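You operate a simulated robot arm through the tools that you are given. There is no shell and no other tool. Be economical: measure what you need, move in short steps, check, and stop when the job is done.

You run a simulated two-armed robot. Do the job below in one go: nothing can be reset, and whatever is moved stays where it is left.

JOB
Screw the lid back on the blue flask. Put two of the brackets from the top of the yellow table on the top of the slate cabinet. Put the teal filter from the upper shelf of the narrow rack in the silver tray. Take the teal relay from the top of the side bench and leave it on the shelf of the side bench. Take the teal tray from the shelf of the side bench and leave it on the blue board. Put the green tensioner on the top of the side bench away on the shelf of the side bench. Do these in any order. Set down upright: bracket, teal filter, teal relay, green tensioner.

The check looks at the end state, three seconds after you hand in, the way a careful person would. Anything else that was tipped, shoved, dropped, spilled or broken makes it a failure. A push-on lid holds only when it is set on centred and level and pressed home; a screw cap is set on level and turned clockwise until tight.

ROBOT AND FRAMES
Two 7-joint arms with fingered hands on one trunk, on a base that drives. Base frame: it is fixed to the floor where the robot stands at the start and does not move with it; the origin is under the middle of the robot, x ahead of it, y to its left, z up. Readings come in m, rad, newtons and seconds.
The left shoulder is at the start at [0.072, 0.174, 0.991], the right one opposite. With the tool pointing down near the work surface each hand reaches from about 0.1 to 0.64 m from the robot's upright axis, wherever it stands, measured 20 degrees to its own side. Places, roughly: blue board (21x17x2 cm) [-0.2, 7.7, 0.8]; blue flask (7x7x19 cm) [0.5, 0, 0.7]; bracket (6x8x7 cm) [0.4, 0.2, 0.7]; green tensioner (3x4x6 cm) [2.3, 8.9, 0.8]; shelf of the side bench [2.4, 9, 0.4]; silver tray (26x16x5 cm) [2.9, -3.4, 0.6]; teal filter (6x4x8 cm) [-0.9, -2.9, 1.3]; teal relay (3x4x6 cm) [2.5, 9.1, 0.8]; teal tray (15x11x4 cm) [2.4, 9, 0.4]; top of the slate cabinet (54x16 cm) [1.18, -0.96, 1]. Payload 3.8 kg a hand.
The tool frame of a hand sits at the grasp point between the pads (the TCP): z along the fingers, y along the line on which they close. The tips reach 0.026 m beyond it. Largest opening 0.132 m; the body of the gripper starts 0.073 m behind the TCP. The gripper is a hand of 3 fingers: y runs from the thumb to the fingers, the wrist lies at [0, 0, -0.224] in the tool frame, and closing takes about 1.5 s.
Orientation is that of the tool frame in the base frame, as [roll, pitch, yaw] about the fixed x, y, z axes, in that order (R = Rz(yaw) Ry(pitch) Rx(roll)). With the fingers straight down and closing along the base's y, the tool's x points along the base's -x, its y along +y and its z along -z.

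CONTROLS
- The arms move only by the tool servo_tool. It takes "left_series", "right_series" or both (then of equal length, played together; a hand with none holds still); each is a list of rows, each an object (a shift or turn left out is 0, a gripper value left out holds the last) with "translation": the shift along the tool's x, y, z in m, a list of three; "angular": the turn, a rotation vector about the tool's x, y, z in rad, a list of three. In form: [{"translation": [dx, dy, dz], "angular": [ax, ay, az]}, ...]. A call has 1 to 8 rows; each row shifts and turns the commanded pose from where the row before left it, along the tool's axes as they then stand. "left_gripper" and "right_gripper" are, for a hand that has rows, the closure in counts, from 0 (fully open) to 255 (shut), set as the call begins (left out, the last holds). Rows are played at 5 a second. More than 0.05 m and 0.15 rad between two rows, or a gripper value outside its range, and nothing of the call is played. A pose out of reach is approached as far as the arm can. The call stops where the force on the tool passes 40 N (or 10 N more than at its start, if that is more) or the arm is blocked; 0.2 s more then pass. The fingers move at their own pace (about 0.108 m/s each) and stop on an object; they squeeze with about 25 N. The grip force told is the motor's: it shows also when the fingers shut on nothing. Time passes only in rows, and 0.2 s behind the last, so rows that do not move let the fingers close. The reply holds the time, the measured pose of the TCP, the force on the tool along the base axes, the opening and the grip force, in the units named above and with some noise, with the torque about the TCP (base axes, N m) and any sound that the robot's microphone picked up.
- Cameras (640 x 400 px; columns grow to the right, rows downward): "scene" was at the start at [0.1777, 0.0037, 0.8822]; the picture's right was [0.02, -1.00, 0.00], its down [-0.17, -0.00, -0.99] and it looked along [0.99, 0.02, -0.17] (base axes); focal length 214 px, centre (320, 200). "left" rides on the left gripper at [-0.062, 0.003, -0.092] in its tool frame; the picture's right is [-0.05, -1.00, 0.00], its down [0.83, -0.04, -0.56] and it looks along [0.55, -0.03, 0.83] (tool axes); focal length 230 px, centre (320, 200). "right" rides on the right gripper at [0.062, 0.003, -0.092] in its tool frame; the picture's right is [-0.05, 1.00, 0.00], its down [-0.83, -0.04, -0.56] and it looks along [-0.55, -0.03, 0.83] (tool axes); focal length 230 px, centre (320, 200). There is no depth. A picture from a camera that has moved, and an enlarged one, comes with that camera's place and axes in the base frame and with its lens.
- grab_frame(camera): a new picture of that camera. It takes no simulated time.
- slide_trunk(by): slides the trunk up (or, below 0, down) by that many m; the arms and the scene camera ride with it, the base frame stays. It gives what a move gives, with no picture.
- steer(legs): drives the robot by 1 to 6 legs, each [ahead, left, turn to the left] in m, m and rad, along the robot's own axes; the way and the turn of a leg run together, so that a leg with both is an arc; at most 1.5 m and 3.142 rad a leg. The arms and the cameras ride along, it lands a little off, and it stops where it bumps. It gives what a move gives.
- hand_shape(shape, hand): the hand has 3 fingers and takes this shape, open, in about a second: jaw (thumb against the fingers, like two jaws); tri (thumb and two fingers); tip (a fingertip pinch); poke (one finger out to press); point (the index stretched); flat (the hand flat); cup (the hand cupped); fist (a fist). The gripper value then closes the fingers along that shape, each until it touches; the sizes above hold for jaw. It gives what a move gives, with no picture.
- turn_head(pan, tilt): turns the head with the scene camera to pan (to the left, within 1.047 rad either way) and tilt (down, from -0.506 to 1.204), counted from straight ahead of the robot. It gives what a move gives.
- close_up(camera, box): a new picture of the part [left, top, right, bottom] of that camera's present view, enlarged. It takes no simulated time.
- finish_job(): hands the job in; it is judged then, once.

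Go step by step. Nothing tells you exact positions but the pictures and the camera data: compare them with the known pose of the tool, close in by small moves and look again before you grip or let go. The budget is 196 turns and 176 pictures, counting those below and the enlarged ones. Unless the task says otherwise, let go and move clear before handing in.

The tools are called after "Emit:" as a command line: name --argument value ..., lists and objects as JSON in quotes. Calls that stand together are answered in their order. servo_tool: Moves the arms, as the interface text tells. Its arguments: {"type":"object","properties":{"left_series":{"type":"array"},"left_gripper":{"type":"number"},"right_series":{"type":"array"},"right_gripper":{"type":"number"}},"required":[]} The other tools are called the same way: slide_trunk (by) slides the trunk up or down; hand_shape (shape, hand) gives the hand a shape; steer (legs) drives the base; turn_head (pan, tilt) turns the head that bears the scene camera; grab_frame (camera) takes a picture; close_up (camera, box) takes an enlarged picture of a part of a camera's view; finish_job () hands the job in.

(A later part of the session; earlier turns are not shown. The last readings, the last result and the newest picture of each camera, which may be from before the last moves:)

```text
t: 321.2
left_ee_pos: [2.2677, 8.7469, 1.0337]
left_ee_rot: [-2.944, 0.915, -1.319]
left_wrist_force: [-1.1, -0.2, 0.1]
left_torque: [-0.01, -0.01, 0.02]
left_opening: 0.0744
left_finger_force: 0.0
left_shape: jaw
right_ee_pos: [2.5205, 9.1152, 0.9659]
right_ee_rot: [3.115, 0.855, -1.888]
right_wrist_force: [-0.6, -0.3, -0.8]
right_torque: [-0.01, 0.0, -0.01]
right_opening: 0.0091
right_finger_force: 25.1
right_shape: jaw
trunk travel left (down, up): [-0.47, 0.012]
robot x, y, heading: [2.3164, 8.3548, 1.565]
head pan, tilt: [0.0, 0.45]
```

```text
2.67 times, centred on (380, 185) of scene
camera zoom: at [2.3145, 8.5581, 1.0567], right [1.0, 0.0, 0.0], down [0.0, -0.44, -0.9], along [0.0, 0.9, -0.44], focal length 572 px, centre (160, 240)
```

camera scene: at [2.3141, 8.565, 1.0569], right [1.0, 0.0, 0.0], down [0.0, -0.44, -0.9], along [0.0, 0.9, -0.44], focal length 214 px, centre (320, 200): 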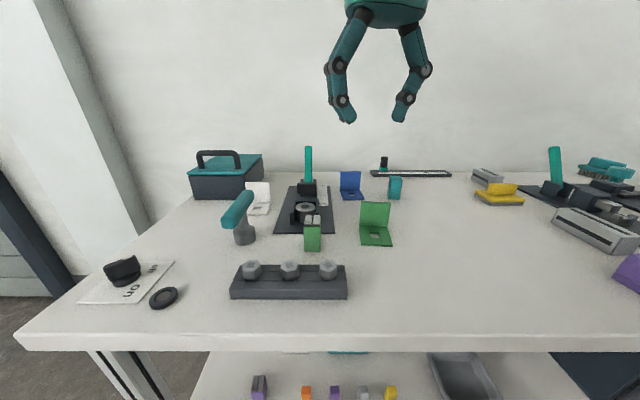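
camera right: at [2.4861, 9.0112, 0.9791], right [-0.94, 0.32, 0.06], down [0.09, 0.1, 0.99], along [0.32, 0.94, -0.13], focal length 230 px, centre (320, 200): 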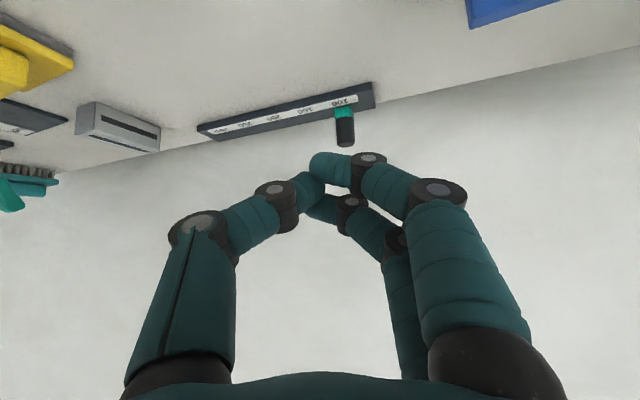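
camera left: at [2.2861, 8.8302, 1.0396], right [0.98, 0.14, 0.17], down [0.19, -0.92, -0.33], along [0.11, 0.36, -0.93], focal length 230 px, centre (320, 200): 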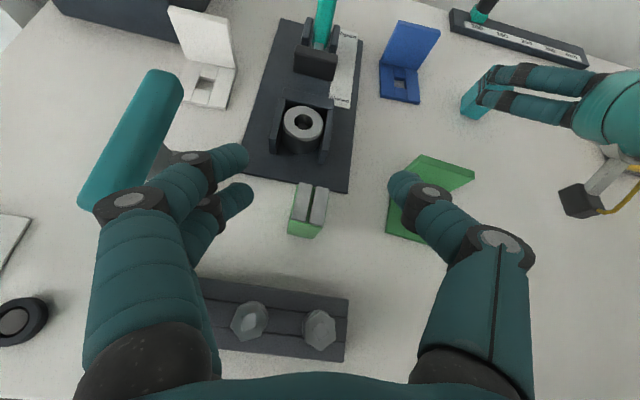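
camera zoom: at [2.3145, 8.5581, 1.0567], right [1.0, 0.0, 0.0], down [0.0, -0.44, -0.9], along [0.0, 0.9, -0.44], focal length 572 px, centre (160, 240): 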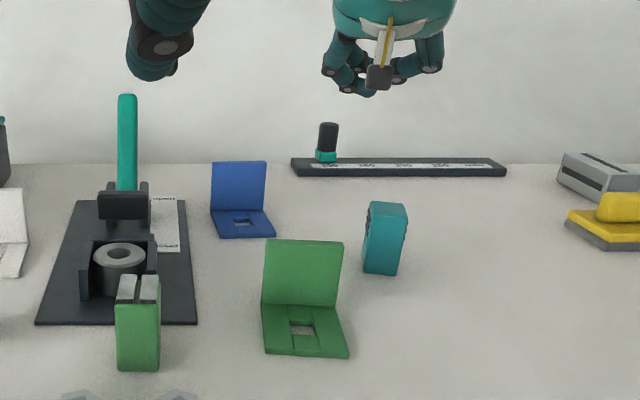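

The relay still stands upright, now nearer at about (2.517, 9.03). Last time the tips closed too far back, so I'll grip with it deeper toward the fingertips.

Emit:
servo_tool --right_series '[{}, {}, {"translation": [0.0379, -0.0055, -0.0177]}, {"translation": [0.0379, -0.0055, -0.0177]}, {"translation": [0.0379, -0.0055, -0.0177]}, {"translation": [0.0379, -0.0055, -0.0177]}, {}]' --right_gripper 125

Emit:
grab_frame --camera "right"

```text
t: 322.8
left_ee_pos: [2.2674, 8.746, 1.0338]
left_ee_rot: [-2.945, 0.916, -1.32]
left_wrist_force: [0.0, -0.3, 0.1]
left_torque: [0.0, 0.0, 0.02]
left_opening: 0.0748
left_finger_force: 0.0
left_shape: jaw
right_ee_pos: [2.4959, 8.9654, 0.8923]
right_ee_rot: [3.115, 0.854, -1.89]
right_wrist_force: [0.4, 0.5, 0.5]
right_torque: [0.01, 0.01, -0.01]
right_opening: 0.0669
right_finger_force: 0.0
right_shape: jaw
trunk travel left (down, up): [-0.47, 0.012]
robot x, y, heading: [2.3161, 8.3617, 1.574]
head pan, tilt: [0.0, 0.45]
```

```text
38 pictures are left
camera right: at [2.4601, 8.8603, 0.9072], right [-0.94, 0.33, 0.06], down [0.09, 0.1, 0.99], along [0.32, 0.94, -0.13], focal length 230 px, centre (320, 200)
```

right: 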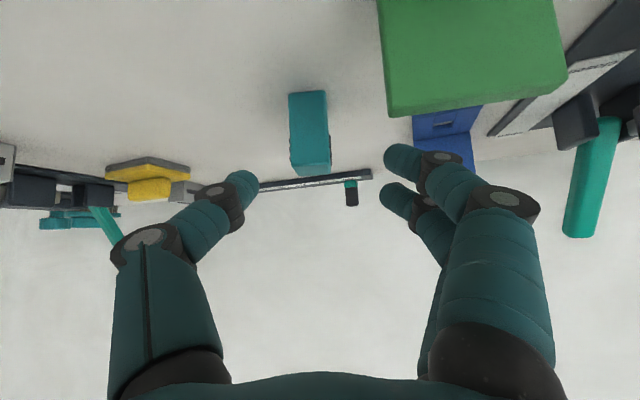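

Emit:
servo_tool --right_series '[{"translation": [-0.0123, -0.009, 0]}, {"translation": [0, 0, 0.032]}, {"translation": [0, 0, 0.032]}, {"translation": [0, 0, 0.0326]}, {}]'

Emit:
grab_frame --camera "right"

```text
t: 324.0
left_ee_pos: [2.2672, 8.7465, 1.0347]
left_ee_rot: [-2.945, 0.916, -1.32]
left_wrist_force: [-0.4, -1.1, -0.2]
left_torque: [0.01, 0.01, 0.0]
left_opening: 0.0746
left_finger_force: 0.0
left_shape: jaw
right_ee_pos: [2.5265, 9.0409, 0.8419]
right_ee_rot: [3.117, 0.854, -1.886]
right_wrist_force: [0.3, -0.5, 0.0]
right_torque: [-0.01, 0.03, 0.03]
right_opening: 0.0666
right_finger_force: 0.0
right_shape: jaw
trunk travel left (down, up): [-0.47, 0.012]
robot x, y, heading: [2.3182, 8.3586, 1.566]
head pan, tilt: [0.0, 0.45]
```

```text
37 pictures are left
camera right: at [2.4918, 8.9363, 0.8552], right [-0.94, 0.32, 0.06], down [0.09, 0.1, 0.99], along [0.32, 0.94, -0.13], focal length 230 px, centre (320, 200)
```

right: 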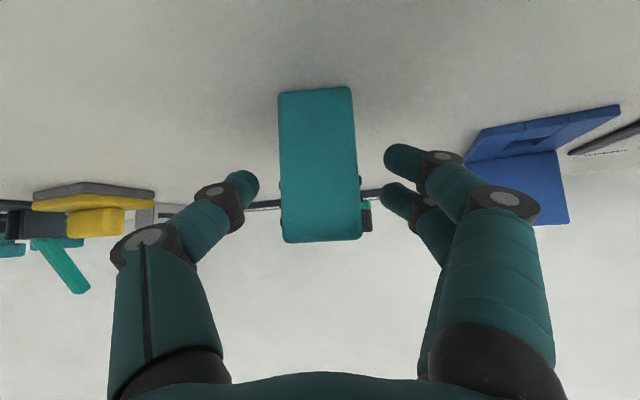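

The object is smaller and nearer than I assumed (about 2.5 cm wide). Retreating 2.7 cm before closing.

Emit:
servo_tool --right_series '[{"translation": [0.0177, 0, -0.0204]}, {}]'

Emit:
servo_tool --right_series '[{}, {}, {}, {}, {}]' --right_gripper 255

Emit:
grab_frame --camera "right"

```text
t: 324.6
left_ee_pos: [2.267, 8.7473, 1.034]
left_ee_rot: [-2.945, 0.915, -1.32]
left_wrist_force: [0.8, -0.2, 0.2]
left_torque: [0.02, 0.02, 0.06]
left_opening: 0.0745
left_finger_force: 0.0
left_shape: jaw
right_ee_pos: [2.5187, 9.0151, 0.8403]
right_ee_rot: [3.117, 0.855, -1.889]
right_wrist_force: [0.2, 0.1, -0.9]
right_torque: [0.01, 0.0, 0.0]
right_opening: 0.0666
right_finger_force: 0.1
right_shape: jaw
trunk travel left (down, up): [-0.47, 0.012]
robot x, y, heading: [2.3193, 8.356, 1.57]
head pan, tilt: [0.0, 0.45]
```

```text
t: 325.8
left_ee_pos: [2.2673, 8.7459, 1.0348]
left_ee_rot: [-2.945, 0.916, -1.319]
left_wrist_force: [0.8, 0.4, 0.6]
left_torque: [0.0, 0.02, 0.0]
left_opening: 0.0745
left_finger_force: 0.0
left_shape: jaw
right_ee_pos: [2.5196, 9.0145, 0.8412]
right_ee_rot: [3.114, 0.854, -1.889]
right_wrist_force: [0.0, -0.5, -0.4]
right_torque: [-0.03, 0.01, 0.0]
right_opening: 0.0244
right_finger_force: 24.8
right_shape: jaw
trunk travel left (down, up): [-0.47, 0.012]
robot x, y, heading: [2.3149, 8.3524, 1.572]
head pan, tilt: [0.0, 0.45]
```

```text
36 pictures are left
camera right: at [2.4845, 8.9105, 0.8547], right [-0.94, 0.32, 0.06], down [0.09, 0.1, 0.99], along [0.32, 0.94, -0.13], focal length 230 px, centre (320, 200)
```

right: 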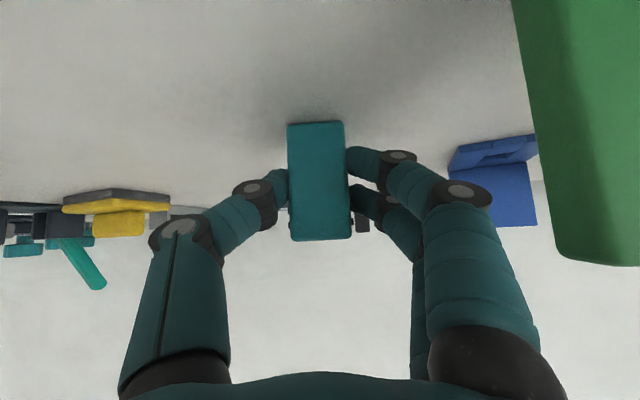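

Solid grip now (0.024). Lifting gently.

Emit:
servo_tool --right_series '[{"translation": [-0.015, 0, -0.013]}, {"translation": [-0.0302, 0, -0.0262]}, {"translation": [-0.0302, 0, -0.0262]}, {"translation": [-0.0302, 0, -0.0262]}, {}]'

Emit:
grab_frame --camera "right"

```text
t: 327.0
left_ee_pos: [2.268, 8.7464, 1.033]
left_ee_rot: [-2.943, 0.914, -1.32]
left_wrist_force: [0.7, -0.4, -0.1]
left_torque: [0.02, 0.03, -0.01]
left_opening: 0.0748
left_finger_force: 0.2
left_shape: jaw
right_ee_pos: [2.5212, 9.0124, 0.9802]
right_ee_rot: [3.116, 0.854, -1.886]
right_wrist_force: [-0.4, -0.2, -0.5]
right_torque: [-0.01, 0.02, -0.01]
right_opening: 0.0246
right_finger_force: 25.1
right_shape: jaw
trunk travel left (down, up): [-0.47, 0.012]
robot x, y, heading: [2.3132, 8.3573, 1.568]
head pan, tilt: [0.0, 0.45]
```

```text
35 pictures are left
camera right: at [2.4866, 8.9074, 0.9935], right [-0.94, 0.32, 0.06], down [0.09, 0.1, 0.99], along [0.31, 0.94, -0.13], focal length 230 px, centre (320, 200)
```

right: 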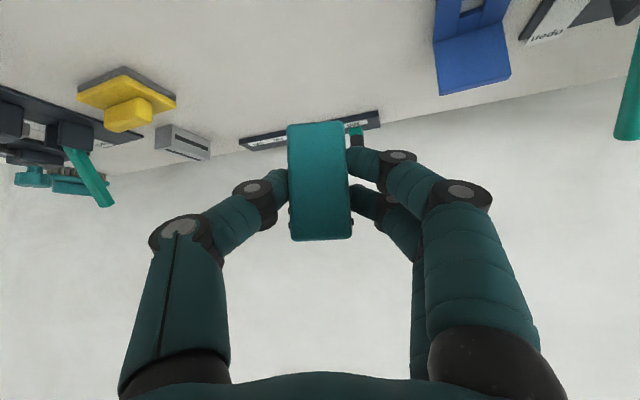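

The relay is held. Shifting the base right so the left arm can reach the tensioner, with the hand roll corrected.

Emit:
steer --legs '[[0, -0.12, 0]]'

Emit:
servo_tool --left_series '[{"angular": [0, 0, 0.149]}, {"translation": [0.0, 0.044, 0.0]}, {"translation": [0.0, 0.044, 0.0]}, {"translation": [0.0184, 0, 0.0342]}, {"translation": [0.0184, 0, 0.0342]}, {"translation": [0.0184, 0, 0.0342]}, {"translation": [0.0184, 0, 0.0342]}, {}]' --left_gripper 125

Emit:
grab_frame --camera "left"

```text
t: 328.7
left_ee_pos: [2.3865, 8.7466, 1.0325]
left_ee_rot: [-2.944, 0.916, -1.317]
left_wrist_force: [0.6, 0.7, -0.3]
left_torque: [0.01, 0.01, 0.0]
left_opening: 0.075
left_finger_force: 0.0
left_shape: jaw
right_ee_pos: [2.6404, 9.0113, 0.979]
right_ee_rot: [3.115, 0.854, -1.886]
right_wrist_force: [-0.1, 0.2, -0.2]
right_torque: [0.0, 0.02, 0.01]
right_opening: 0.0245
right_finger_force: 25.2
right_shape: jaw
trunk travel left (down, up): [-0.47, 0.012]
robot x, y, heading: [2.4327, 8.3583, 1.57]
head pan, tilt: [0.0, 0.45]
```

```text
t: 330.5
left_ee_pos: [2.315, 8.8547, 0.8922]
left_ee_rot: [-3.139, 0.93, -1.562]
left_wrist_force: [0.1, -0.1, 0.3]
left_torque: [0.01, 0.02, 0.03]
left_opening: 0.0678
left_finger_force: 0.1
left_shape: jaw
left hand out of reach, approached as far as the arm can: row 2, 3
right_ee_pos: [2.6389, 9.0109, 0.9806]
right_ee_rot: [3.117, 0.856, -1.886]
right_wrist_force: [0.5, 0.0, -0.8]
right_torque: [-0.02, 0.0, 0.0]
right_opening: 0.0245
right_finger_force: 24.9
right_shape: jaw
trunk travel left (down, up): [-0.47, 0.012]
robot x, y, heading: [2.4356, 8.3539, 1.571]
head pan, tilt: [0.0, 0.45]
```

```text
34 pictures are left
camera left: at [2.3111, 8.8178, 0.9955], right [1.0, 0.04, 0.04], down [0.05, -0.94, -0.33], along [0.03, 0.34, -0.94], focal length 230 px, centre (320, 200)
```

left: 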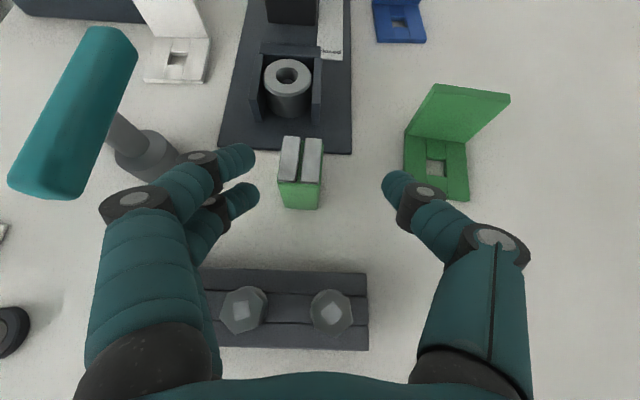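

Emit:
servo_tool --left_series '[{"translation": [0.0226, 0.014, 0]}, {"translation": [0, 0, 0.025]}, {"translation": [0, 0, 0.028]}, {}]'

Emit:
grab_frame --camera "left"

```text
t: 331.5
left_ee_pos: [2.3013, 8.8836, 0.842]
left_ee_rot: [-3.14, 0.931, -1.564]
left_wrist_force: [0.0, 0.2, 0.3]
left_torque: [-0.02, -0.01, -0.04]
left_opening: 0.0676
left_finger_force: 0.1
left_shape: jaw
right_ee_pos: [2.6404, 9.0118, 0.9789]
right_ee_rot: [3.115, 0.855, -1.89]
right_wrist_force: [-1.0, 0.7, -0.5]
right_torque: [-0.02, 0.02, -0.01]
right_opening: 0.0243
right_finger_force: 24.5
right_shape: jaw
trunk travel left (down, up): [-0.47, 0.012]
robot x, y, heading: [2.4372, 8.3575, 1.574]
head pan, tilt: [0.0, 0.45]
```

```text
33 pictures are left
camera left: at [2.2983, 8.8477, 0.9462], right [1.0, 0.04, 0.04], down [0.05, -0.94, -0.33], along [0.03, 0.34, -0.94], focal length 230 px, centre (320, 200)
```

left: 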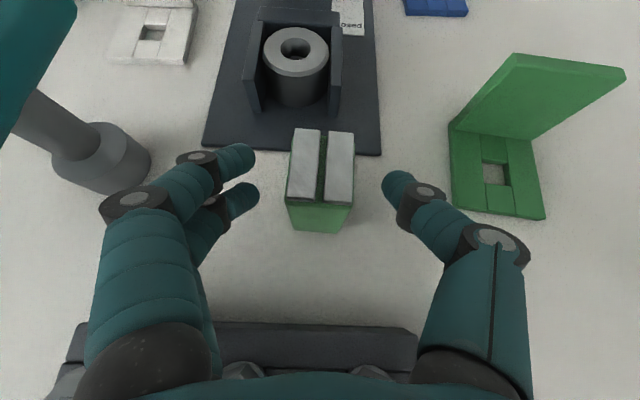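

Emit:
servo_tool --left_series '[{}, {}, {}, {}, {}]' --left_gripper 255

Emit:
servo_tool --left_series '[{"translation": [-0.016, 0, -0.012]}, {"translation": [-0.032, 0, -0.024]}, {"translation": [-0.032, 0, -0.024]}, {"translation": [-0.032, 0, -0.024]}, {}]'

Emit:
grab_frame --camera "left"

```text
t: 332.7
left_ee_pos: [2.3007, 8.8843, 0.8428]
left_ee_rot: [-3.141, 0.929, -1.564]
left_wrist_force: [-0.3, -0.1, -0.1]
left_torque: [-0.02, 0.02, 0.02]
left_opening: 0.0249
left_finger_force: 24.9
left_shape: jaw
right_ee_pos: [2.6399, 9.0129, 0.9794]
right_ee_rot: [3.115, 0.857, -1.885]
right_wrist_force: [0.4, 0.2, -1.0]
right_torque: [-0.01, -0.02, 0.0]
right_opening: 0.0244
right_finger_force: 24.9
right_shape: jaw
trunk travel left (down, up): [-0.47, 0.012]
robot x, y, heading: [2.4338, 8.3566, 1.568]
head pan, tilt: [0.0, 0.45]
```

```text
t: 333.9
left_ee_pos: [2.3021, 8.8806, 0.979]
left_ee_rot: [-3.141, 0.932, -1.565]
left_wrist_force: [0.2, 0.1, -0.7]
left_torque: [-0.03, 0.02, 0.0]
left_opening: 0.0246
left_finger_force: 25.6
left_shape: jaw
right_ee_pos: [2.6399, 9.0126, 0.9794]
right_ee_rot: [3.115, 0.855, -1.887]
right_wrist_force: [0.2, 0.6, -0.5]
right_torque: [0.01, -0.03, 0.02]
right_opening: 0.0242
right_finger_force: 25.0
right_shape: jaw
trunk travel left (down, up): [-0.47, 0.012]
robot x, y, heading: [2.4331, 8.3565, 1.578]
head pan, tilt: [0.0, 0.45]
```

```text
32 pictures are left
camera left: at [2.2986, 8.8448, 1.0831], right [1.0, 0.04, 0.04], down [0.05, -0.94, -0.33], along [0.03, 0.34, -0.94], focal length 230 px, centre (320, 200)
```

left: 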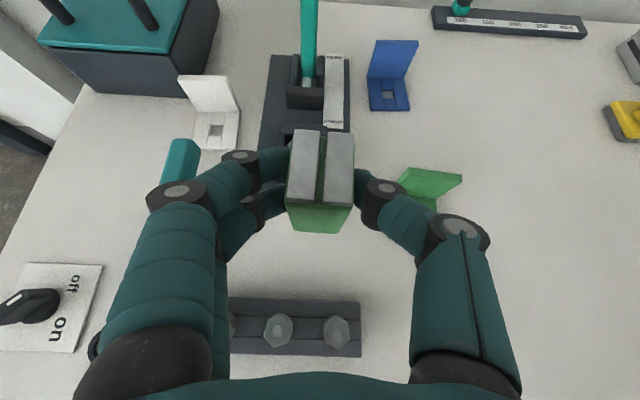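

Both objects are held. Backing off and lowering the trunk to work at shelf height.

Emit:
steer --legs '[[-0.6, 0, 0]]'

Emit:
slide_trunk --by -0.42

Emit:
turn_head --pan 0.15 --tilt 0.3

Emit:
grab_frame --camera "scene"

```text
t: 337.3
left_ee_pos: [2.3015, 8.2866, 0.9785]
left_ee_rot: [3.141, 0.93, -1.56]
left_wrist_force: [0.2, 0.5, -0.3]
left_torque: [-0.01, 0.0, -0.01]
left_opening: 0.0246
left_finger_force: 24.9
left_shape: jaw
right_ee_pos: [2.6399, 8.4173, 0.9794]
right_ee_rot: [3.114, 0.856, -1.884]
right_wrist_force: [-0.5, 0.5, -0.1]
right_torque: [0.02, 0.01, 0.0]
right_opening: 0.0242
right_finger_force: 24.8
right_shape: jaw
trunk travel left (down, up): [-0.47, 0.012]
robot x, y, heading: [2.4371, 7.7595, 1.573]
head pan, tilt: [0.0, 0.45]
```

```text
refused: -0.42 is not a number from -0.4 to 0.4
```

```text
t: 338.0
left_ee_pos: [2.3023, 8.2865, 0.9798]
left_ee_rot: [3.142, 0.929, -1.56]
left_wrist_force: [1.0, 0.2, -0.6]
left_torque: [-0.02, -0.05, 0.0]
left_opening: 0.0246
left_finger_force: 24.9
left_shape: jaw
right_ee_pos: [2.6391, 8.4181, 0.9789]
right_ee_rot: [3.115, 0.856, -1.882]
right_wrist_force: [0.2, -0.4, -1.4]
right_torque: [-0.02, 0.0, -0.02]
right_opening: 0.0246
right_finger_force: 25.4
right_shape: jaw
trunk travel left (down, up): [-0.47, 0.012]
robot x, y, heading: [2.4369, 7.7606, 1.575]
head pan, tilt: [0.15, 0.3]
```

```text
31 pictures are left
camera scene: at [2.4202, 7.9636, 1.0707], right [0.99, 0.15, 0.0], down [0.04, -0.29, -0.96], along [-0.15, 0.94, -0.3], focal length 214 px, centre (320, 200)
```

scene: 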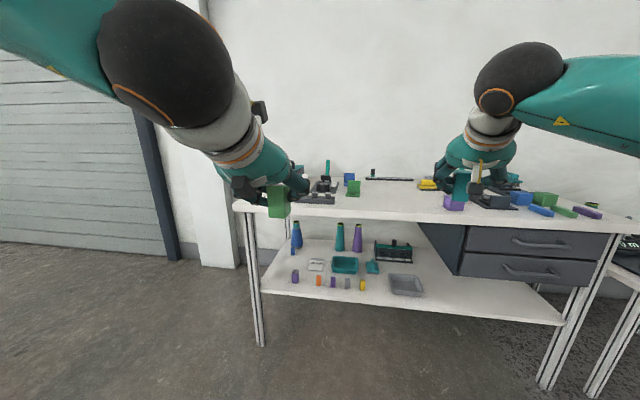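

Emit:
slide_trunk --by -0.4

Emit:
turn_head --pan 0.05 --tilt 0.35

Emit:
close_up --camera "scene" --box '[200, 110, 480, 280]'

```text
t: 341.8
left_ee_pos: [2.3013, 8.2949, 0.52]
left_ee_rot: [3.14, 0.813, -1.564]
left_wrist_force: [-0.3, -0.5, -1.3]
left_torque: [-0.02, 0.01, 0.01]
left_opening: 0.0242
left_finger_force: 25.0
left_shape: jaw
right_ee_pos: [2.6377, 8.4167, 0.5796]
right_ee_rot: [3.115, 0.854, -1.881]
right_wrist_force: [0.2, 0.8, -0.6]
right_torque: [0.04, 0.0, -0.01]
right_opening: 0.0244
right_finger_force: 25.1
right_shape: jaw
trunk travel left (down, up): [-0.07, 0.412]
robot x, y, heading: [2.4345, 7.7607, 1.572]
head pan, tilt: [0.15, 0.3]
```

```text
t: 342.5
left_ee_pos: [2.3019, 8.2954, 0.5187]
left_ee_rot: [3.139, 0.814, -1.562]
left_wrist_force: [0.1, -0.2, -1.9]
left_torque: [0.02, 0.0, 0.02]
left_opening: 0.0245
left_finger_force: 24.5
left_shape: jaw
right_ee_pos: [2.6404, 8.4186, 0.5802]
right_ee_rot: [3.115, 0.854, -1.882]
right_wrist_force: [-0.2, -0.6, -0.3]
right_torque: [0.03, 0.05, -0.03]
right_opening: 0.0243
right_finger_force: 25.0
right_shape: jaw
trunk travel left (down, up): [-0.07, 0.412]
robot x, y, heading: [2.4371, 7.7593, 1.574]
head pan, tilt: [0.051, 0.351]
```

```text
2.29 times, centred on (340, 195) of scene
camera zoom: at [2.4294, 7.9495, 0.6287], right [1.0, 0.05, 0.0], down [0.02, -0.34, -0.94], along [-0.05, 0.94, -0.34], focal length 490 px, centre (274, 211)
```

zoom: 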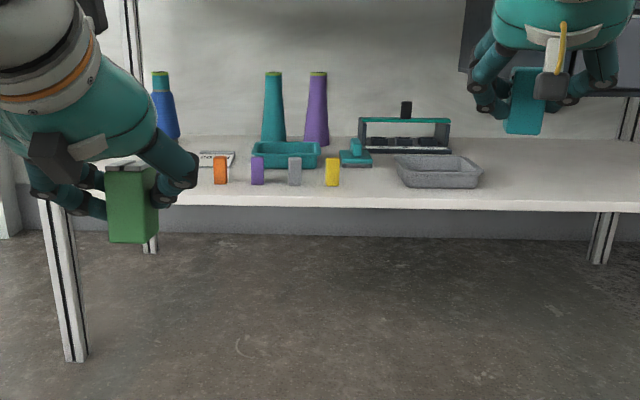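

Shelf top is about z 0.361 with its front edge at y 8.72. A clear 10 cm strip lies in front of the small blocks, so I'll set both there, clear of the tray's approach. Restoring the left hand's tilt first.

Emit:
slide_trunk --by -0.06

Emit:
servo_tool --left_series '[{"translation": [-0.03, 0.02, -0.02], "angular": [0, -0.058, 0]}, {"translation": [-0.03, 0.02, -0.02], "angular": [0, -0.058, 0]}, {"translation": [-0.02, 0.0, -0.01]}, {}]'

```text
t: 343.5
left_ee_pos: [2.3019, 8.3026, 0.4609]
left_ee_rot: [3.14, 0.796, -1.562]
left_wrist_force: [-0.2, 0.0, -1.2]
left_torque: [-0.01, 0.03, 0.0]
left_opening: 0.0241
left_finger_force: 25.2
left_shape: jaw
right_ee_pos: [2.6384, 8.4172, 0.5194]
right_ee_rot: [3.116, 0.856, -1.883]
right_wrist_force: [-0.2, 0.8, -0.8]
right_torque: [0.0, 0.0, -0.01]
right_opening: 0.0244
right_finger_force: 24.5
right_shape: jaw
trunk travel left (down, up): [-0.01, 0.472]
robot x, y, heading: [2.4363, 7.7643, 1.572]
head pan, tilt: [0.051, 0.351]
```

```text
t: 344.5
left_ee_pos: [2.2695, 8.3467, 0.5495]
left_ee_rot: [3.138, 0.911, -1.562]
left_wrist_force: [-0.2, -0.4, -1.2]
left_torque: [0.0, 0.01, 0.02]
left_opening: 0.0241
left_finger_force: 24.5
left_shape: jaw
left hand out of reach, approached as far as the arm can: row 1, 2
right_ee_pos: [2.6383, 8.4179, 0.5186]
right_ee_rot: [3.115, 0.854, -1.884]
right_wrist_force: [0.5, -0.7, -0.6]
right_torque: [0.01, 0.02, -0.01]
right_opening: 0.0241
right_finger_force: 24.7
right_shape: jaw
trunk travel left (down, up): [-0.01, 0.472]
robot x, y, heading: [2.4374, 7.7639, 1.576]
head pan, tilt: [0.051, 0.351]
```

Emit:
steer --legs '[[0.41, 0.1, 0]]'

Emit:
servo_tool --left_series '[{"translation": [0.0355, 0.01, 0.0276]}, {"translation": [0.0355, 0.01, 0.0276]}, {}]' --right_series '[{"translation": [0.0, -0.04, 0.0]}, {"translation": [0.0, -0.04, 0.0]}, {}]'

Emit:
grab_frame --camera "scene"

```text
t: 347.1
left_ee_pos: [2.1722, 8.7616, 0.5491]
left_ee_rot: [3.138, 0.91, -1.564]
left_wrist_force: [-0.4, 0.0, -0.5]
left_torque: [-0.06, 0.01, -0.01]
left_opening: 0.0242
left_finger_force: 25.4
left_shape: jaw
right_ee_pos: [2.5422, 8.8323, 0.5201]
right_ee_rot: [3.115, 0.854, -1.884]
right_wrist_force: [-0.1, 0.0, -0.7]
right_torque: [-0.02, 0.0, 0.02]
right_opening: 0.0242
right_finger_force: 25.0
right_shape: jaw
trunk travel left (down, up): [-0.01, 0.472]
robot x, y, heading: [2.3379, 8.1782, 1.576]
head pan, tilt: [0.051, 0.351]
```

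```text
t: 347.9
left_ee_pos: [2.1654, 8.7581, 0.4681]
left_ee_rot: [-3.138, 0.912, -1.582]
left_wrist_force: [0.4, -0.3, -0.5]
left_torque: [0.02, -0.01, 0.01]
left_opening: 0.0239
left_finger_force: 25.2
left_shape: jaw
left hand out of reach, approached as far as the arm can: row 2
right_ee_pos: [2.6166, 8.8109, 0.5181]
right_ee_rot: [3.117, 0.855, -1.883]
right_wrist_force: [-0.3, -0.3, -0.3]
right_torque: [0.0, 0.01, -0.06]
right_opening: 0.0242
right_finger_force: 25.0
right_shape: jaw
trunk travel left (down, up): [-0.01, 0.472]
robot x, y, heading: [2.3391, 8.1742, 1.576]
head pan, tilt: [0.051, 0.351]
```

```text
29 pictures are left
camera scene: at [2.331, 8.3721, 0.5786], right [1.0, 0.05, 0.0], down [0.02, -0.34, -0.94], along [-0.05, 0.94, -0.34], focal length 214 px, centre (320, 200)
```

scene: 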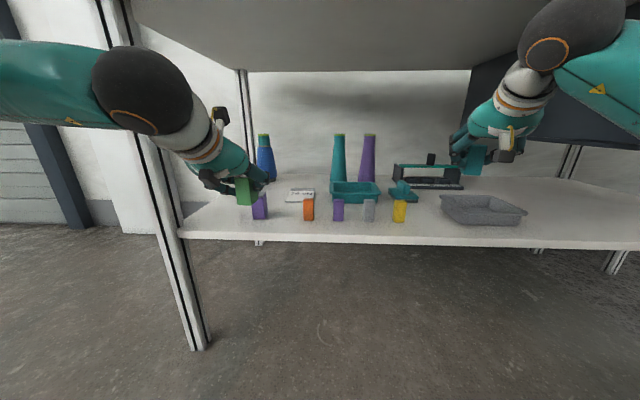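

Emit:
servo_tool --left_series '[{"translation": [0.0158, 0, 0.0123]}, {"translation": [0.0158, 0, 0.0123]}, {"translation": [0.0158, 0, 0.0123]}, {}]'

```text
t: 348.9
left_ee_pos: [2.1523, 8.7701, 0.454]
left_ee_rot: [3.136, 0.903, -1.564]
left_wrist_force: [-0.4, -0.3, -1.5]
left_torque: [-0.01, 0.0, 0.02]
left_opening: 0.0237
left_finger_force: 24.9
left_shape: jaw
left hand out of reach, approached as far as the arm can: row 1, 2, 3
right_ee_pos: [2.6171, 8.812, 0.5189]
right_ee_rot: [3.115, 0.856, -1.884]
right_wrist_force: [-1.0, -0.6, -0.4]
right_torque: [-0.02, -0.02, -0.02]
right_opening: 0.024
right_finger_force: 25.2
right_shape: jaw
trunk travel left (down, up): [-0.01, 0.472]
robot x, y, heading: [2.3345, 8.1775, 1.575]
head pan, tilt: [0.051, 0.351]
```

Emit:
servo_tool --left_series '[{"translation": [0.0215, 0, -0.0276]}, {"translation": [0.0215, 0, -0.0276]}, {"translation": [0.0158, 0, 0.0123]}, {"translation": [0.0158, 0, 0.0123]}, {}]'

```text
t: 350.1
left_ee_pos: [2.1535, 8.7697, 0.4546]
left_ee_rot: [3.136, 0.903, -1.564]
left_wrist_force: [-0.2, -0.1, -0.6]
left_torque: [-0.01, -0.02, 0.0]
left_opening: 0.0241
left_finger_force: 25.4
left_shape: jaw
left hand out of reach, approached as far as the arm can: row 1, 2, 3, 4
right_ee_pos: [2.6181, 8.8128, 0.5177]
right_ee_rot: [3.115, 0.856, -1.884]
right_wrist_force: [0.2, -0.4, -0.6]
right_torque: [0.0, 0.05, -0.01]
right_opening: 0.0245
right_finger_force: 25.2
right_shape: jaw
trunk travel left (down, up): [-0.01, 0.472]
robot x, y, heading: [2.3377, 8.1769, 1.572]
head pan, tilt: [0.051, 0.351]
```

The left arm hits a limit this close; extending further should help, so I'll back the base off 10 cm and reach out.

Emit:
steer --legs '[[-0.1, 0, 0]]'

Emit:
servo_tool --left_series '[{"translation": [-0.034, 0, 0.029]}, {"translation": [-0.034, 0, 0.029]}, {"translation": [-0.034, 0, 0.029]}, {"translation": [-0.034, 0, 0.029]}, {}]'

```text
t: 351.2
left_ee_pos: [2.1534, 8.6714, 0.4541]
left_ee_rot: [3.136, 0.903, -1.563]
left_wrist_force: [-0.3, -0.6, -0.9]
left_torque: [0.01, 0.01, -0.02]
left_opening: 0.024
left_finger_force: 24.7
left_shape: jaw
right_ee_pos: [2.6184, 8.7125, 0.5174]
right_ee_rot: [3.115, 0.856, -1.886]
right_wrist_force: [-0.3, 0.3, -0.3]
right_torque: [0.0, 0.0, -0.01]
right_opening: 0.0241
right_finger_force: 24.9
right_shape: jaw
trunk travel left (down, up): [-0.01, 0.472]
robot x, y, heading: [2.3357, 8.0798, 1.578]
head pan, tilt: [0.051, 0.351]
```

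```text
t: 352.4
left_ee_pos: [2.1524, 8.8472, 0.4892]
left_ee_rot: [3.138, 0.903, -1.564]
left_wrist_force: [-0.4, 0.8, -1.5]
left_torque: [-0.03, 0.02, 0.0]
left_opening: 0.0235
left_finger_force: 25.3
left_shape: jaw
right_ee_pos: [2.6167, 8.7131, 0.5167]
right_ee_rot: [3.116, 0.856, -1.884]
right_wrist_force: [0.0, 0.4, -0.1]
right_torque: [-0.02, 0.02, 0.03]
right_opening: 0.0241
right_finger_force: 24.9
right_shape: jaw
trunk travel left (down, up): [-0.01, 0.472]
robot x, y, heading: [2.3381, 8.076, 1.572]
head pan, tilt: [0.051, 0.351]
```

Emit:
servo_tool --left_series '[{"translation": [0.0223, 0, -0.0283]}, {"translation": [0.0223, 0, -0.0283]}, {"translation": [0.022, 0, 0.0173]}, {"translation": [0.022, 0, 0.0173]}, {}]'

```text
t: 353.6
left_ee_pos: [2.1533, 8.7734, 0.4335]
left_ee_rot: [3.137, 0.903, -1.564]
left_wrist_force: [-0.1, -0.7, -0.7]
left_torque: [-0.01, -0.02, -0.01]
left_opening: 0.024
left_finger_force: 24.8
left_shape: jaw
right_ee_pos: [2.6181, 8.7143, 0.5174]
right_ee_rot: [3.115, 0.854, -1.884]
right_wrist_force: [0.5, -1.7, -1.0]
right_torque: [-0.02, 0.01, 0.02]
right_opening: 0.0246
right_finger_force: 24.5
right_shape: jaw
trunk travel left (down, up): [-0.01, 0.472]
robot x, y, heading: [2.3342, 8.0739, 1.573]
head pan, tilt: [0.051, 0.351]
```

Emit:
servo_tool --left_series '[{"translation": [0.0118, 0, 0.0093]}, {"translation": [0.0063, 0, 0.005]}, {"translation": [0.0031, 0, 0.0025]}, {}]'

Emit:
close_up --camera "scene" --box '[180, 120, 480, 270]'

```text
t: 354.6
left_ee_pos: [2.1519, 8.7747, 0.4072]
left_ee_rot: [3.138, 0.903, -1.564]
left_wrist_force: [0.0, 0.6, -1.2]
left_torque: [-0.05, 0.0, -0.02]
left_opening: 0.0238
left_finger_force: 25.2
left_shape: jaw
right_ee_pos: [2.6177, 8.7123, 0.5177]
right_ee_rot: [3.115, 0.856, -1.886]
right_wrist_force: [0.1, -0.7, -0.4]
right_torque: [-0.01, 0.0, -0.02]
right_opening: 0.0242
right_finger_force: 25.2
right_shape: jaw
trunk travel left (down, up): [-0.01, 0.472]
robot x, y, heading: [2.335, 8.0768, 1.572]
head pan, tilt: [0.051, 0.351]
```

```text
2.13 times, centred on (330, 195) of scene
camera zoom: at [2.3312, 8.2732, 0.5786], right [1.0, 0.05, 0.0], down [0.02, -0.34, -0.94], along [-0.05, 0.94, -0.34], focal length 458 px, centre (299, 211)
```

zoom: 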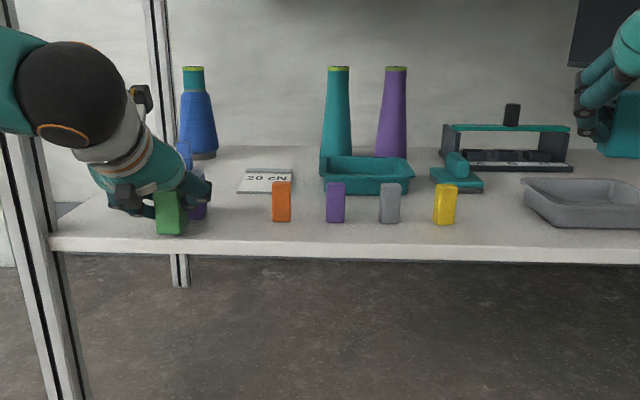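

Emit:
servo_tool --left_series '[{"translation": [0.0024, 0, 0.0019]}, {"translation": [0.0024, 0, 0.0019]}, {"translation": [0.0024, 0, 0.0019]}, {}]'

```text
t: 355.6
left_ee_pos: [2.1539, 8.7748, 0.4014]
left_ee_rot: [3.136, 0.906, -1.565]
left_wrist_force: [2.8, -1.8, 15.7]
left_torque: [0.2, -0.04, -0.1]
left_opening: 0.0241
left_finger_force: 25.0
left_shape: jaw
right_ee_pos: [2.6183, 8.7124, 0.5174]
right_ee_rot: [3.115, 0.855, -1.886]
right_wrist_force: [-0.3, 0.1, -1.1]
right_torque: [0.02, 0.01, 0.0]
right_opening: 0.0242
right_finger_force: 24.7
right_shape: jaw
trunk travel left (down, up): [-0.01, 0.472]
robot x, y, heading: [2.338, 8.0797, 1.577]
head pan, tilt: [0.051, 0.351]
```

Contact under the tensioner. Releasing and withdrawing the left hand.

Emit:
servo_tool --left_series '[{}, {}, {}]' --left_gripper 150

Emit:
servo_tool --left_series '[{"translation": [-0.004, 0, -0.02]}, {"translation": [-0.01, 0, -0.03]}, {"translation": [-0.015, 0, -0.03]}, {"translation": [-0.015, 0, -0.03]}, {}]'

Emit:
close_up --camera "scene" --box '[180, 120, 480, 270]'

```text
t: 356.4
left_ee_pos: [2.1515, 8.7737, 0.3981]
left_ee_rot: [3.132, 0.897, -1.565]
left_wrist_force: [-1.2, -0.8, 0.0]
left_torque: [-0.01, 0.01, -0.01]
left_opening: 0.0539
left_finger_force: 0.0
left_shape: jaw
right_ee_pos: [2.6172, 8.7139, 0.5161]
right_ee_rot: [3.114, 0.855, -1.884]
right_wrist_force: [0.9, 0.1, -0.3]
right_torque: [-0.03, 0.01, 0.0]
right_opening: 0.0244
right_finger_force: 25.3
right_shape: jaw
trunk travel left (down, up): [-0.01, 0.472]
robot x, y, heading: [2.3399, 8.0768, 1.573]
head pan, tilt: [0.051, 0.351]
```

```text
t: 357.6
left_ee_pos: [2.153, 8.7152, 0.5003]
left_ee_rot: [3.134, 0.902, -1.565]
left_wrist_force: [0.1, 0.6, 0.3]
left_torque: [-0.02, -0.03, 0.02]
left_opening: 0.0538
left_finger_force: 0.0
left_shape: jaw
right_ee_pos: [2.617, 8.7141, 0.5183]
right_ee_rot: [3.115, 0.855, -1.887]
right_wrist_force: [0.2, 0.5, -1.0]
right_torque: [-0.01, 0.02, 0.02]
right_opening: 0.0242
right_finger_force: 24.9
right_shape: jaw
trunk travel left (down, up): [-0.01, 0.472]
robot x, y, heading: [2.3354, 8.0831, 1.571]
head pan, tilt: [0.051, 0.351]
```

```text
2.13 times, centred on (330, 195) of scene
camera zoom: at [2.3312, 8.2732, 0.5786], right [1.0, 0.05, 0.0], down [0.02, -0.34, -0.94], along [-0.05, 0.94, -0.34], focal length 458 px, centre (299, 211)
```

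zoom: 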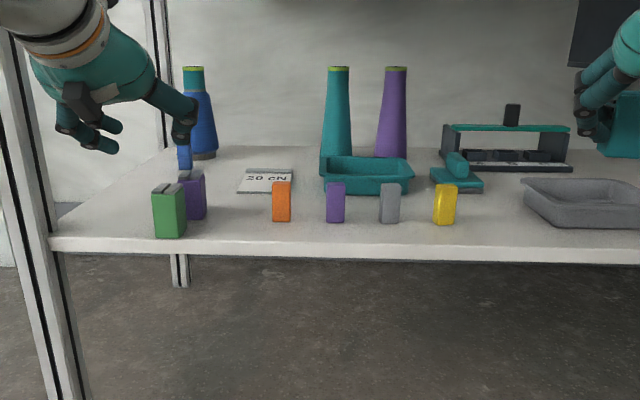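

Tensioner stands on the shelf. Now the right hand lowers the relay beside the yellow block.

Emit:
servo_tool --right_series '[{"translation": [-0.0066, 0.0432, 0.0077]}, {"translation": [-0.0066, 0.0432, 0.0077]}, {"translation": [0.0252, 0, 0.0219]}, {"translation": [0.0252, 0, 0.0219]}, {"translation": [0.0252, 0, 0.0219]}, {}]'

Emit:
close_up --camera "scene" --box '[240, 120, 540, 270]'

```text
t: 359.0
left_ee_pos: [2.1529, 8.715, 0.5009]
left_ee_rot: [3.138, 0.904, -1.564]
left_wrist_force: [0.2, 0.2, -0.1]
left_torque: [0.05, 0.0, 0.0]
left_opening: 0.0541
left_finger_force: 0.0
left_shape: jaw
right_ee_pos: [2.5453, 8.7637, 0.4283]
right_ee_rot: [3.116, 0.846, -1.881]
right_wrist_force: [-0.8, -1.3, -0.9]
right_torque: [-0.01, 0.03, -0.01]
right_opening: 0.0243
right_finger_force: 25.2
right_shape: jaw
right hand out of reach, approached as far as the arm can: row 5
trunk travel left (down, up): [-0.01, 0.472]
robot x, y, heading: [2.3414, 8.0763, 1.575]
head pan, tilt: [0.051, 0.351]
```

```text
2.13 times, centred on (390, 195) of scene
camera zoom: at [2.3312, 8.2732, 0.5786], right [1.0, 0.05, 0.0], down [0.02, -0.34, -0.94], along [-0.05, 0.94, -0.34], focal length 458 px, centre (171, 211)
```

zoom: 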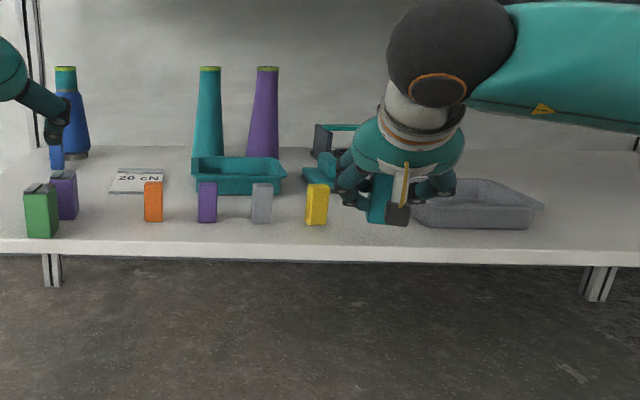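

Emit:
steer --legs '[[-0.07, 0, 0]]'

Emit:
servo_tool --right_series '[{"translation": [-0.022, 0.0108, 0.0252]}, {"translation": [-0.022, 0.0108, 0.0252]}, {"translation": [0.011, 0, 0.0098]}, {"translation": [0.004, 0, 0.0033]}, {}]'

```text
t: 360.1
left_ee_pos: [2.1527, 8.6441, 0.4997]
left_ee_rot: [3.136, 0.904, -1.563]
left_wrist_force: [-0.3, -0.4, -0.2]
left_torque: [0.04, 0.02, 0.02]
left_opening: 0.0536
left_finger_force: 0.1
left_shape: jaw
right_ee_pos: [2.5431, 8.6923, 0.4288]
right_ee_rot: [3.118, 0.847, -1.878]
right_wrist_force: [-0.2, 0.7, -1.1]
right_torque: [-0.04, -0.04, 0.04]
right_opening: 0.024
right_finger_force: 25.1
right_shape: jaw
trunk travel left (down, up): [-0.01, 0.472]
robot x, y, heading: [2.3397, 8.0081, 1.575]
head pan, tilt: [0.051, 0.351]
```

```text
t: 361.3
left_ee_pos: [2.153, 8.6431, 0.5008]
left_ee_rot: [3.138, 0.904, -1.563]
left_wrist_force: [-0.9, 0.3, 0.0]
left_torque: [0.02, -0.02, -0.03]
left_opening: 0.054
left_finger_force: 0.1
left_shape: jaw
right_ee_pos: [2.5419, 8.763, 0.4076]
right_ee_rot: [3.116, 0.848, -1.879]
right_wrist_force: [0.1, 0.8, -0.6]
right_torque: [-0.01, 0.02, 0.01]
right_opening: 0.024
right_finger_force: 25.0
right_shape: jaw
trunk travel left (down, up): [-0.01, 0.472]
robot x, y, heading: [2.3398, 8.0063, 1.574]
head pan, tilt: [0.051, 0.351]
```

Good; now easing down to contact.

Emit:
servo_tool --right_series '[{"translation": [0.003, 0, 0.0026]}, {"translation": [0.0023, 0, 0.002]}, {"translation": [0.0015, 0, 0.0013]}, {}]'

Emit:
close_up --camera "scene" --box '[240, 120, 540, 270]'

```text
t: 362.3
left_ee_pos: [2.1517, 8.6443, 0.5013]
left_ee_rot: [3.138, 0.904, -1.563]
left_wrist_force: [-0.2, 0.2, 0.1]
left_torque: [-0.01, 0.03, 0.02]
left_opening: 0.0539
left_finger_force: 0.1
left_shape: jaw
right_ee_pos: [2.5408, 8.7643, 0.3994]
right_ee_rot: [3.115, 0.848, -1.882]
right_wrist_force: [-0.1, -0.2, 4.4]
right_torque: [0.07, -0.04, -0.01]
right_opening: 0.0243
right_finger_force: 24.4
right_shape: jaw
trunk travel left (down, up): [-0.01, 0.472]
robot x, y, heading: [2.3336, 8.0069, 1.574]
head pan, tilt: [0.051, 0.351]
```

```text
2.13 times, centred on (390, 195) of scene
camera zoom: at [2.3312, 8.2024, 0.5787], right [1.0, 0.05, 0.0], down [0.02, -0.34, -0.94], along [-0.05, 0.94, -0.34], focal length 458 px, centre (171, 211)
```

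zoom: 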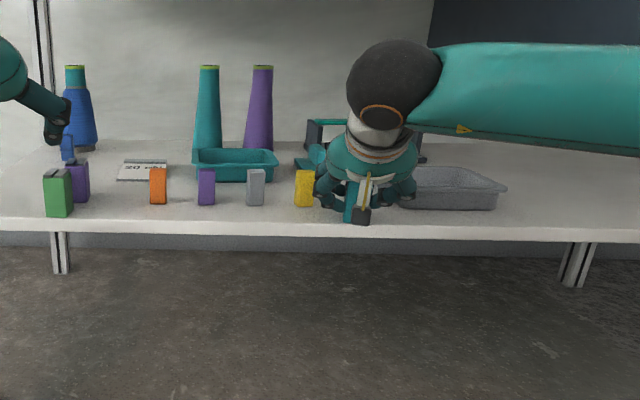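

Emit:
close_up --camera "scene" --box '[250, 190, 450, 240]'

```text
3.20 times, centred on (350, 215) of scene
camera zoom: at [2.3312, 8.2024, 0.5787], right [1.0, 0.05, 0.0], down [0.02, -0.34, -0.94], along [-0.05, 0.94, -0.34], focal length 686 px, centre (224, 152)
```

zoom: 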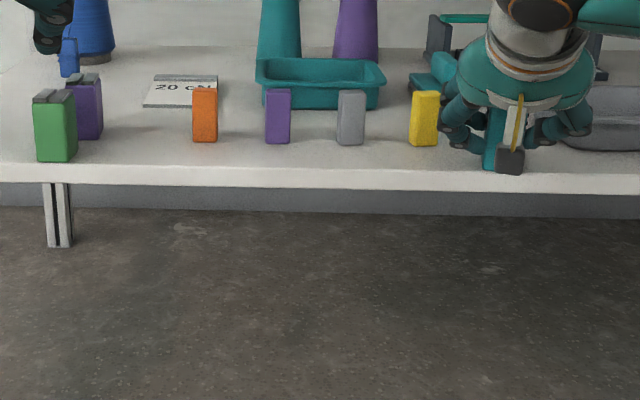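

The relay is only about 1 cm from the shelf edge, so I'll set it 2 cm deeper before releasing.

Emit:
servo_tool --right_series '[{"translation": [-0.0045, 0, -0.004]}, {"translation": [-0.0063, 0.0031, 0.0072]}, {"translation": [-0.0063, 0.0031, 0.0072]}, {"translation": [0.003, 0, 0.0026]}, {"translation": [0.0023, 0, 0.002]}, {}]'

```text
t: 363.7
left_ee_pos: [2.1533, 8.6454, 0.501]
left_ee_rot: [3.136, 0.906, -1.563]
left_wrist_force: [-0.5, -0.3, 0.2]
left_torque: [0.0, 0.02, 0.02]
left_opening: 0.0538
left_finger_force: 0.0
left_shape: jaw
right_ee_pos: [2.5416, 8.784, 0.4]
right_ee_rot: [3.118, 0.85, -1.881]
right_wrist_force: [0.4, -0.5, 6.3]
right_torque: [0.09, -0.04, -0.01]
right_opening: 0.0247
right_finger_force: 24.8
right_shape: jaw
trunk travel left (down, up): [-0.01, 0.472]
robot x, y, heading: [2.336, 8.0077, 1.577]
head pan, tilt: [0.051, 0.351]
```

Emit:
servo_tool --right_series '[{}, {}, {}]' --right_gripper 160

Emit:
servo_tool --right_series '[{"translation": [-0.004, 0, -0.02]}, {"translation": [-0.01, 0, -0.03]}, {"translation": [-0.015, 0, -0.03]}, {"translation": [-0.015, 0, -0.03]}, {"translation": [-0.015, 0, -0.03]}, {}]'

Emit:
close_up --camera "scene" --box '[200, 130, 460, 240]'

```text
t: 364.5
left_ee_pos: [2.1527, 8.6453, 0.5018]
left_ee_rot: [3.135, 0.903, -1.564]
left_wrist_force: [-0.5, -0.5, -0.2]
left_torque: [0.0, -0.01, 0.02]
left_opening: 0.0541
left_finger_force: 0.0
left_shape: jaw
right_ee_pos: [2.5427, 8.782, 0.3977]
right_ee_rot: [3.118, 0.844, -1.879]
right_wrist_force: [0.0, 0.5, 0.5]
right_torque: [-0.04, -0.02, -0.02]
right_opening: 0.049
right_finger_force: 0.0
right_shape: jaw
trunk travel left (down, up): [-0.01, 0.472]
robot x, y, heading: [2.3364, 8.0084, 1.572]
head pan, tilt: [0.051, 0.351]
```

```text
t: 365.9
left_ee_pos: [2.1534, 8.6442, 0.4999]
left_ee_rot: [3.137, 0.904, -1.563]
left_wrist_force: [0.0, -0.7, 0.6]
left_torque: [0.03, 0.01, 0.04]
left_opening: 0.0539
left_finger_force: 0.0
left_shape: jaw
right_ee_pos: [2.5248, 8.7199, 0.5327]
right_ee_rot: [3.117, 0.845, -1.878]
right_wrist_force: [0.8, -0.1, -0.8]
right_torque: [0.01, -0.01, 0.01]
right_opening: 0.0487
right_finger_force: 0.1
right_shape: jaw
trunk travel left (down, up): [-0.01, 0.472]
robot x, y, heading: [2.3388, 8.0066, 1.575]
head pan, tilt: [0.051, 0.351]
```

```text
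2.46 times, centred on (330, 185) of scene
camera zoom: at [2.3312, 8.2026, 0.5786], right [1.0, 0.05, 0.0], down [0.02, -0.34, -0.94], along [-0.05, 0.94, -0.34], focal length 528 px, centre (295, 237)
```

zoom: 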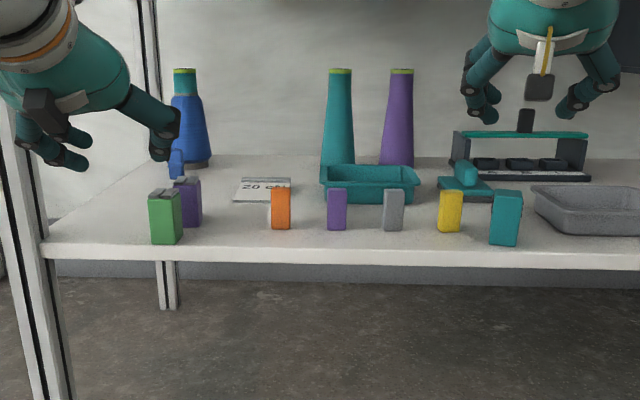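

Relay and tensioner both stand on the shelf. Next is the teal tray. I'll move the right hand aside and bring the left hand to the tray's left wall.

Emit:
servo_tool --right_series '[{"translation": [0.0071, -0.0283, -0.0234]}, {"translation": [0.0071, -0.0283, -0.0234]}, {"translation": [0.0071, -0.0283, -0.0234]}, {"translation": [0.0071, -0.0283, -0.0234]}, {"translation": [0.0071, -0.0283, -0.0234]}, {}]' --left_series '[{"translation": [-0.01, 0, -0.01]}, {"translation": [-0.01, 0, -0.01]}, {"translation": [-0.01, 0, -0.01]}, {}, {}, {}]'

Emit:
steer --legs '[[0, -0.17, 0], [0.2, 0, 0]]'

Emit:
grab_frame --camera "left"

```text
t: 367.3
left_ee_pos: [2.1534, 8.6397, 0.5428]
left_ee_rot: [3.137, 0.902, -1.564]
left_wrist_force: [-0.3, -0.1, -0.4]
left_torque: [-0.02, 0.0, -0.01]
left_opening: 0.0537
left_finger_force: 0.0
left_shape: jaw
right_ee_pos: [2.6311, 8.5816, 0.583]
right_ee_rot: [3.116, 0.845, -1.877]
right_wrist_force: [1.1, -0.1, -0.8]
right_torque: [0.01, 0.01, 0.0]
right_opening: 0.0487
right_finger_force: 0.0
right_shape: jaw
right hand out of reach, approached as far as the arm can: row 5
trunk travel left (down, up): [-0.01, 0.472]
robot x, y, heading: [2.3372, 8.0083, 1.569]
head pan, tilt: [0.051, 0.351]
```

```text
t: 370.4
left_ee_pos: [2.3168, 8.8034, 0.5431]
left_ee_rot: [3.136, 0.903, -1.559]
left_wrist_force: [-0.1, -0.2, 0.2]
left_torque: [0.02, -0.02, 0.02]
left_opening: 0.0538
left_finger_force: 0.1
left_shape: jaw
right_ee_pos: [2.7937, 8.743, 0.5812]
right_ee_rot: [3.129, 0.835, -1.868]
right_wrist_force: [1.3, -5.1, 0.4]
right_torque: [-0.07, -0.05, -0.26]
right_opening: 0.0517
right_finger_force: 0.0
right_shape: jaw
trunk travel left (down, up): [-0.01, 0.472]
robot x, y, heading: [2.5019, 8.1694, 1.581]
head pan, tilt: [0.051, 0.351]
stopped in leg 2: the force on the tool passed its limit at 82 N (the readings are from after the stop); the commanded pose is now the measured one
```

```text
22 pictures are left
camera left: at [2.3144, 8.7689, 0.6482], right [1.0, 0.05, 0.04], down [0.06, -0.95, -0.31], along [0.02, 0.31, -0.95], focal length 230 px, centre (320, 200)
```

left: 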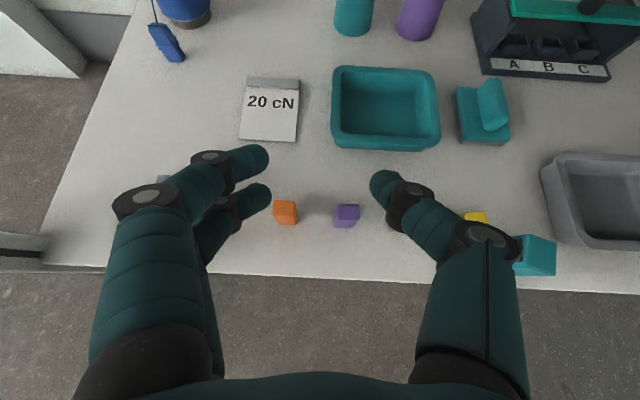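

The right hand touched the drawer front and I've stopped there. I'll ease it away, then bring the left hand in along the tray's left wall from where I stand.

Emit:
servo_tool --right_series '[{"translation": [0, 0.03, -0.02]}, {"translation": [0, 0.03, -0.02]}, {}, {}, {}]' --left_series '[{"translation": [0.0015, -0.0045, 0.04]}, {"translation": [0.0015, -0.0045, 0.04]}, {"translation": [0.0015, -0.0045, 0.04]}, {"translation": [0.0015, -0.0045, 0.035]}, {}]' --left_gripper 178

Emit:
grab_frame --camera "left"

```text
t: 371.6
left_ee_pos: [2.3338, 8.9221, 0.4433]
left_ee_rot: [3.134, 0.903, -1.56]
left_wrist_force: [0.0, 0.5, 0.5]
left_torque: [-0.03, -0.01, 0.03]
left_opening: 0.0401
left_finger_force: 0.1
left_shape: jaw
right_ee_pos: [2.7448, 8.7579, 0.6026]
right_ee_rot: [3.124, 0.834, -1.867]
right_wrist_force: [-0.9, 1.1, -0.5]
right_torque: [-0.02, 0.0, 0.0]
right_opening: 0.0494
right_finger_force: 0.0
right_shape: jaw
right hand out of reach, approached as far as the arm can: row 1, 2
trunk travel left (down, up): [-0.01, 0.472]
robot x, y, heading: [2.5073, 8.1721, 1.575]
head pan, tilt: [0.051, 0.351]
```

```text
21 pictures are left
camera left: at [2.331, 8.8881, 0.548], right [1.0, 0.05, 0.04], down [0.06, -0.95, -0.31], along [0.02, 0.31, -0.95], focal length 230 px, centre (320, 200)
```

left: 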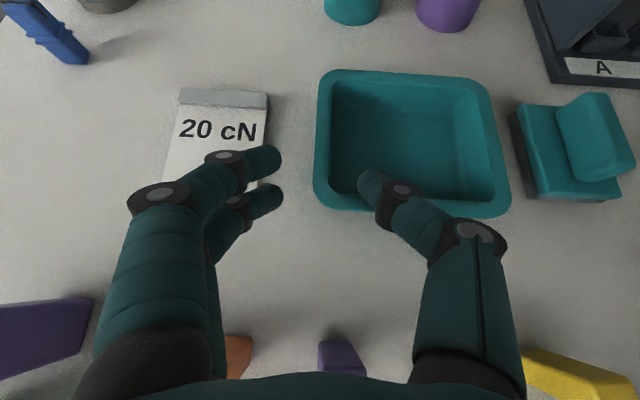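

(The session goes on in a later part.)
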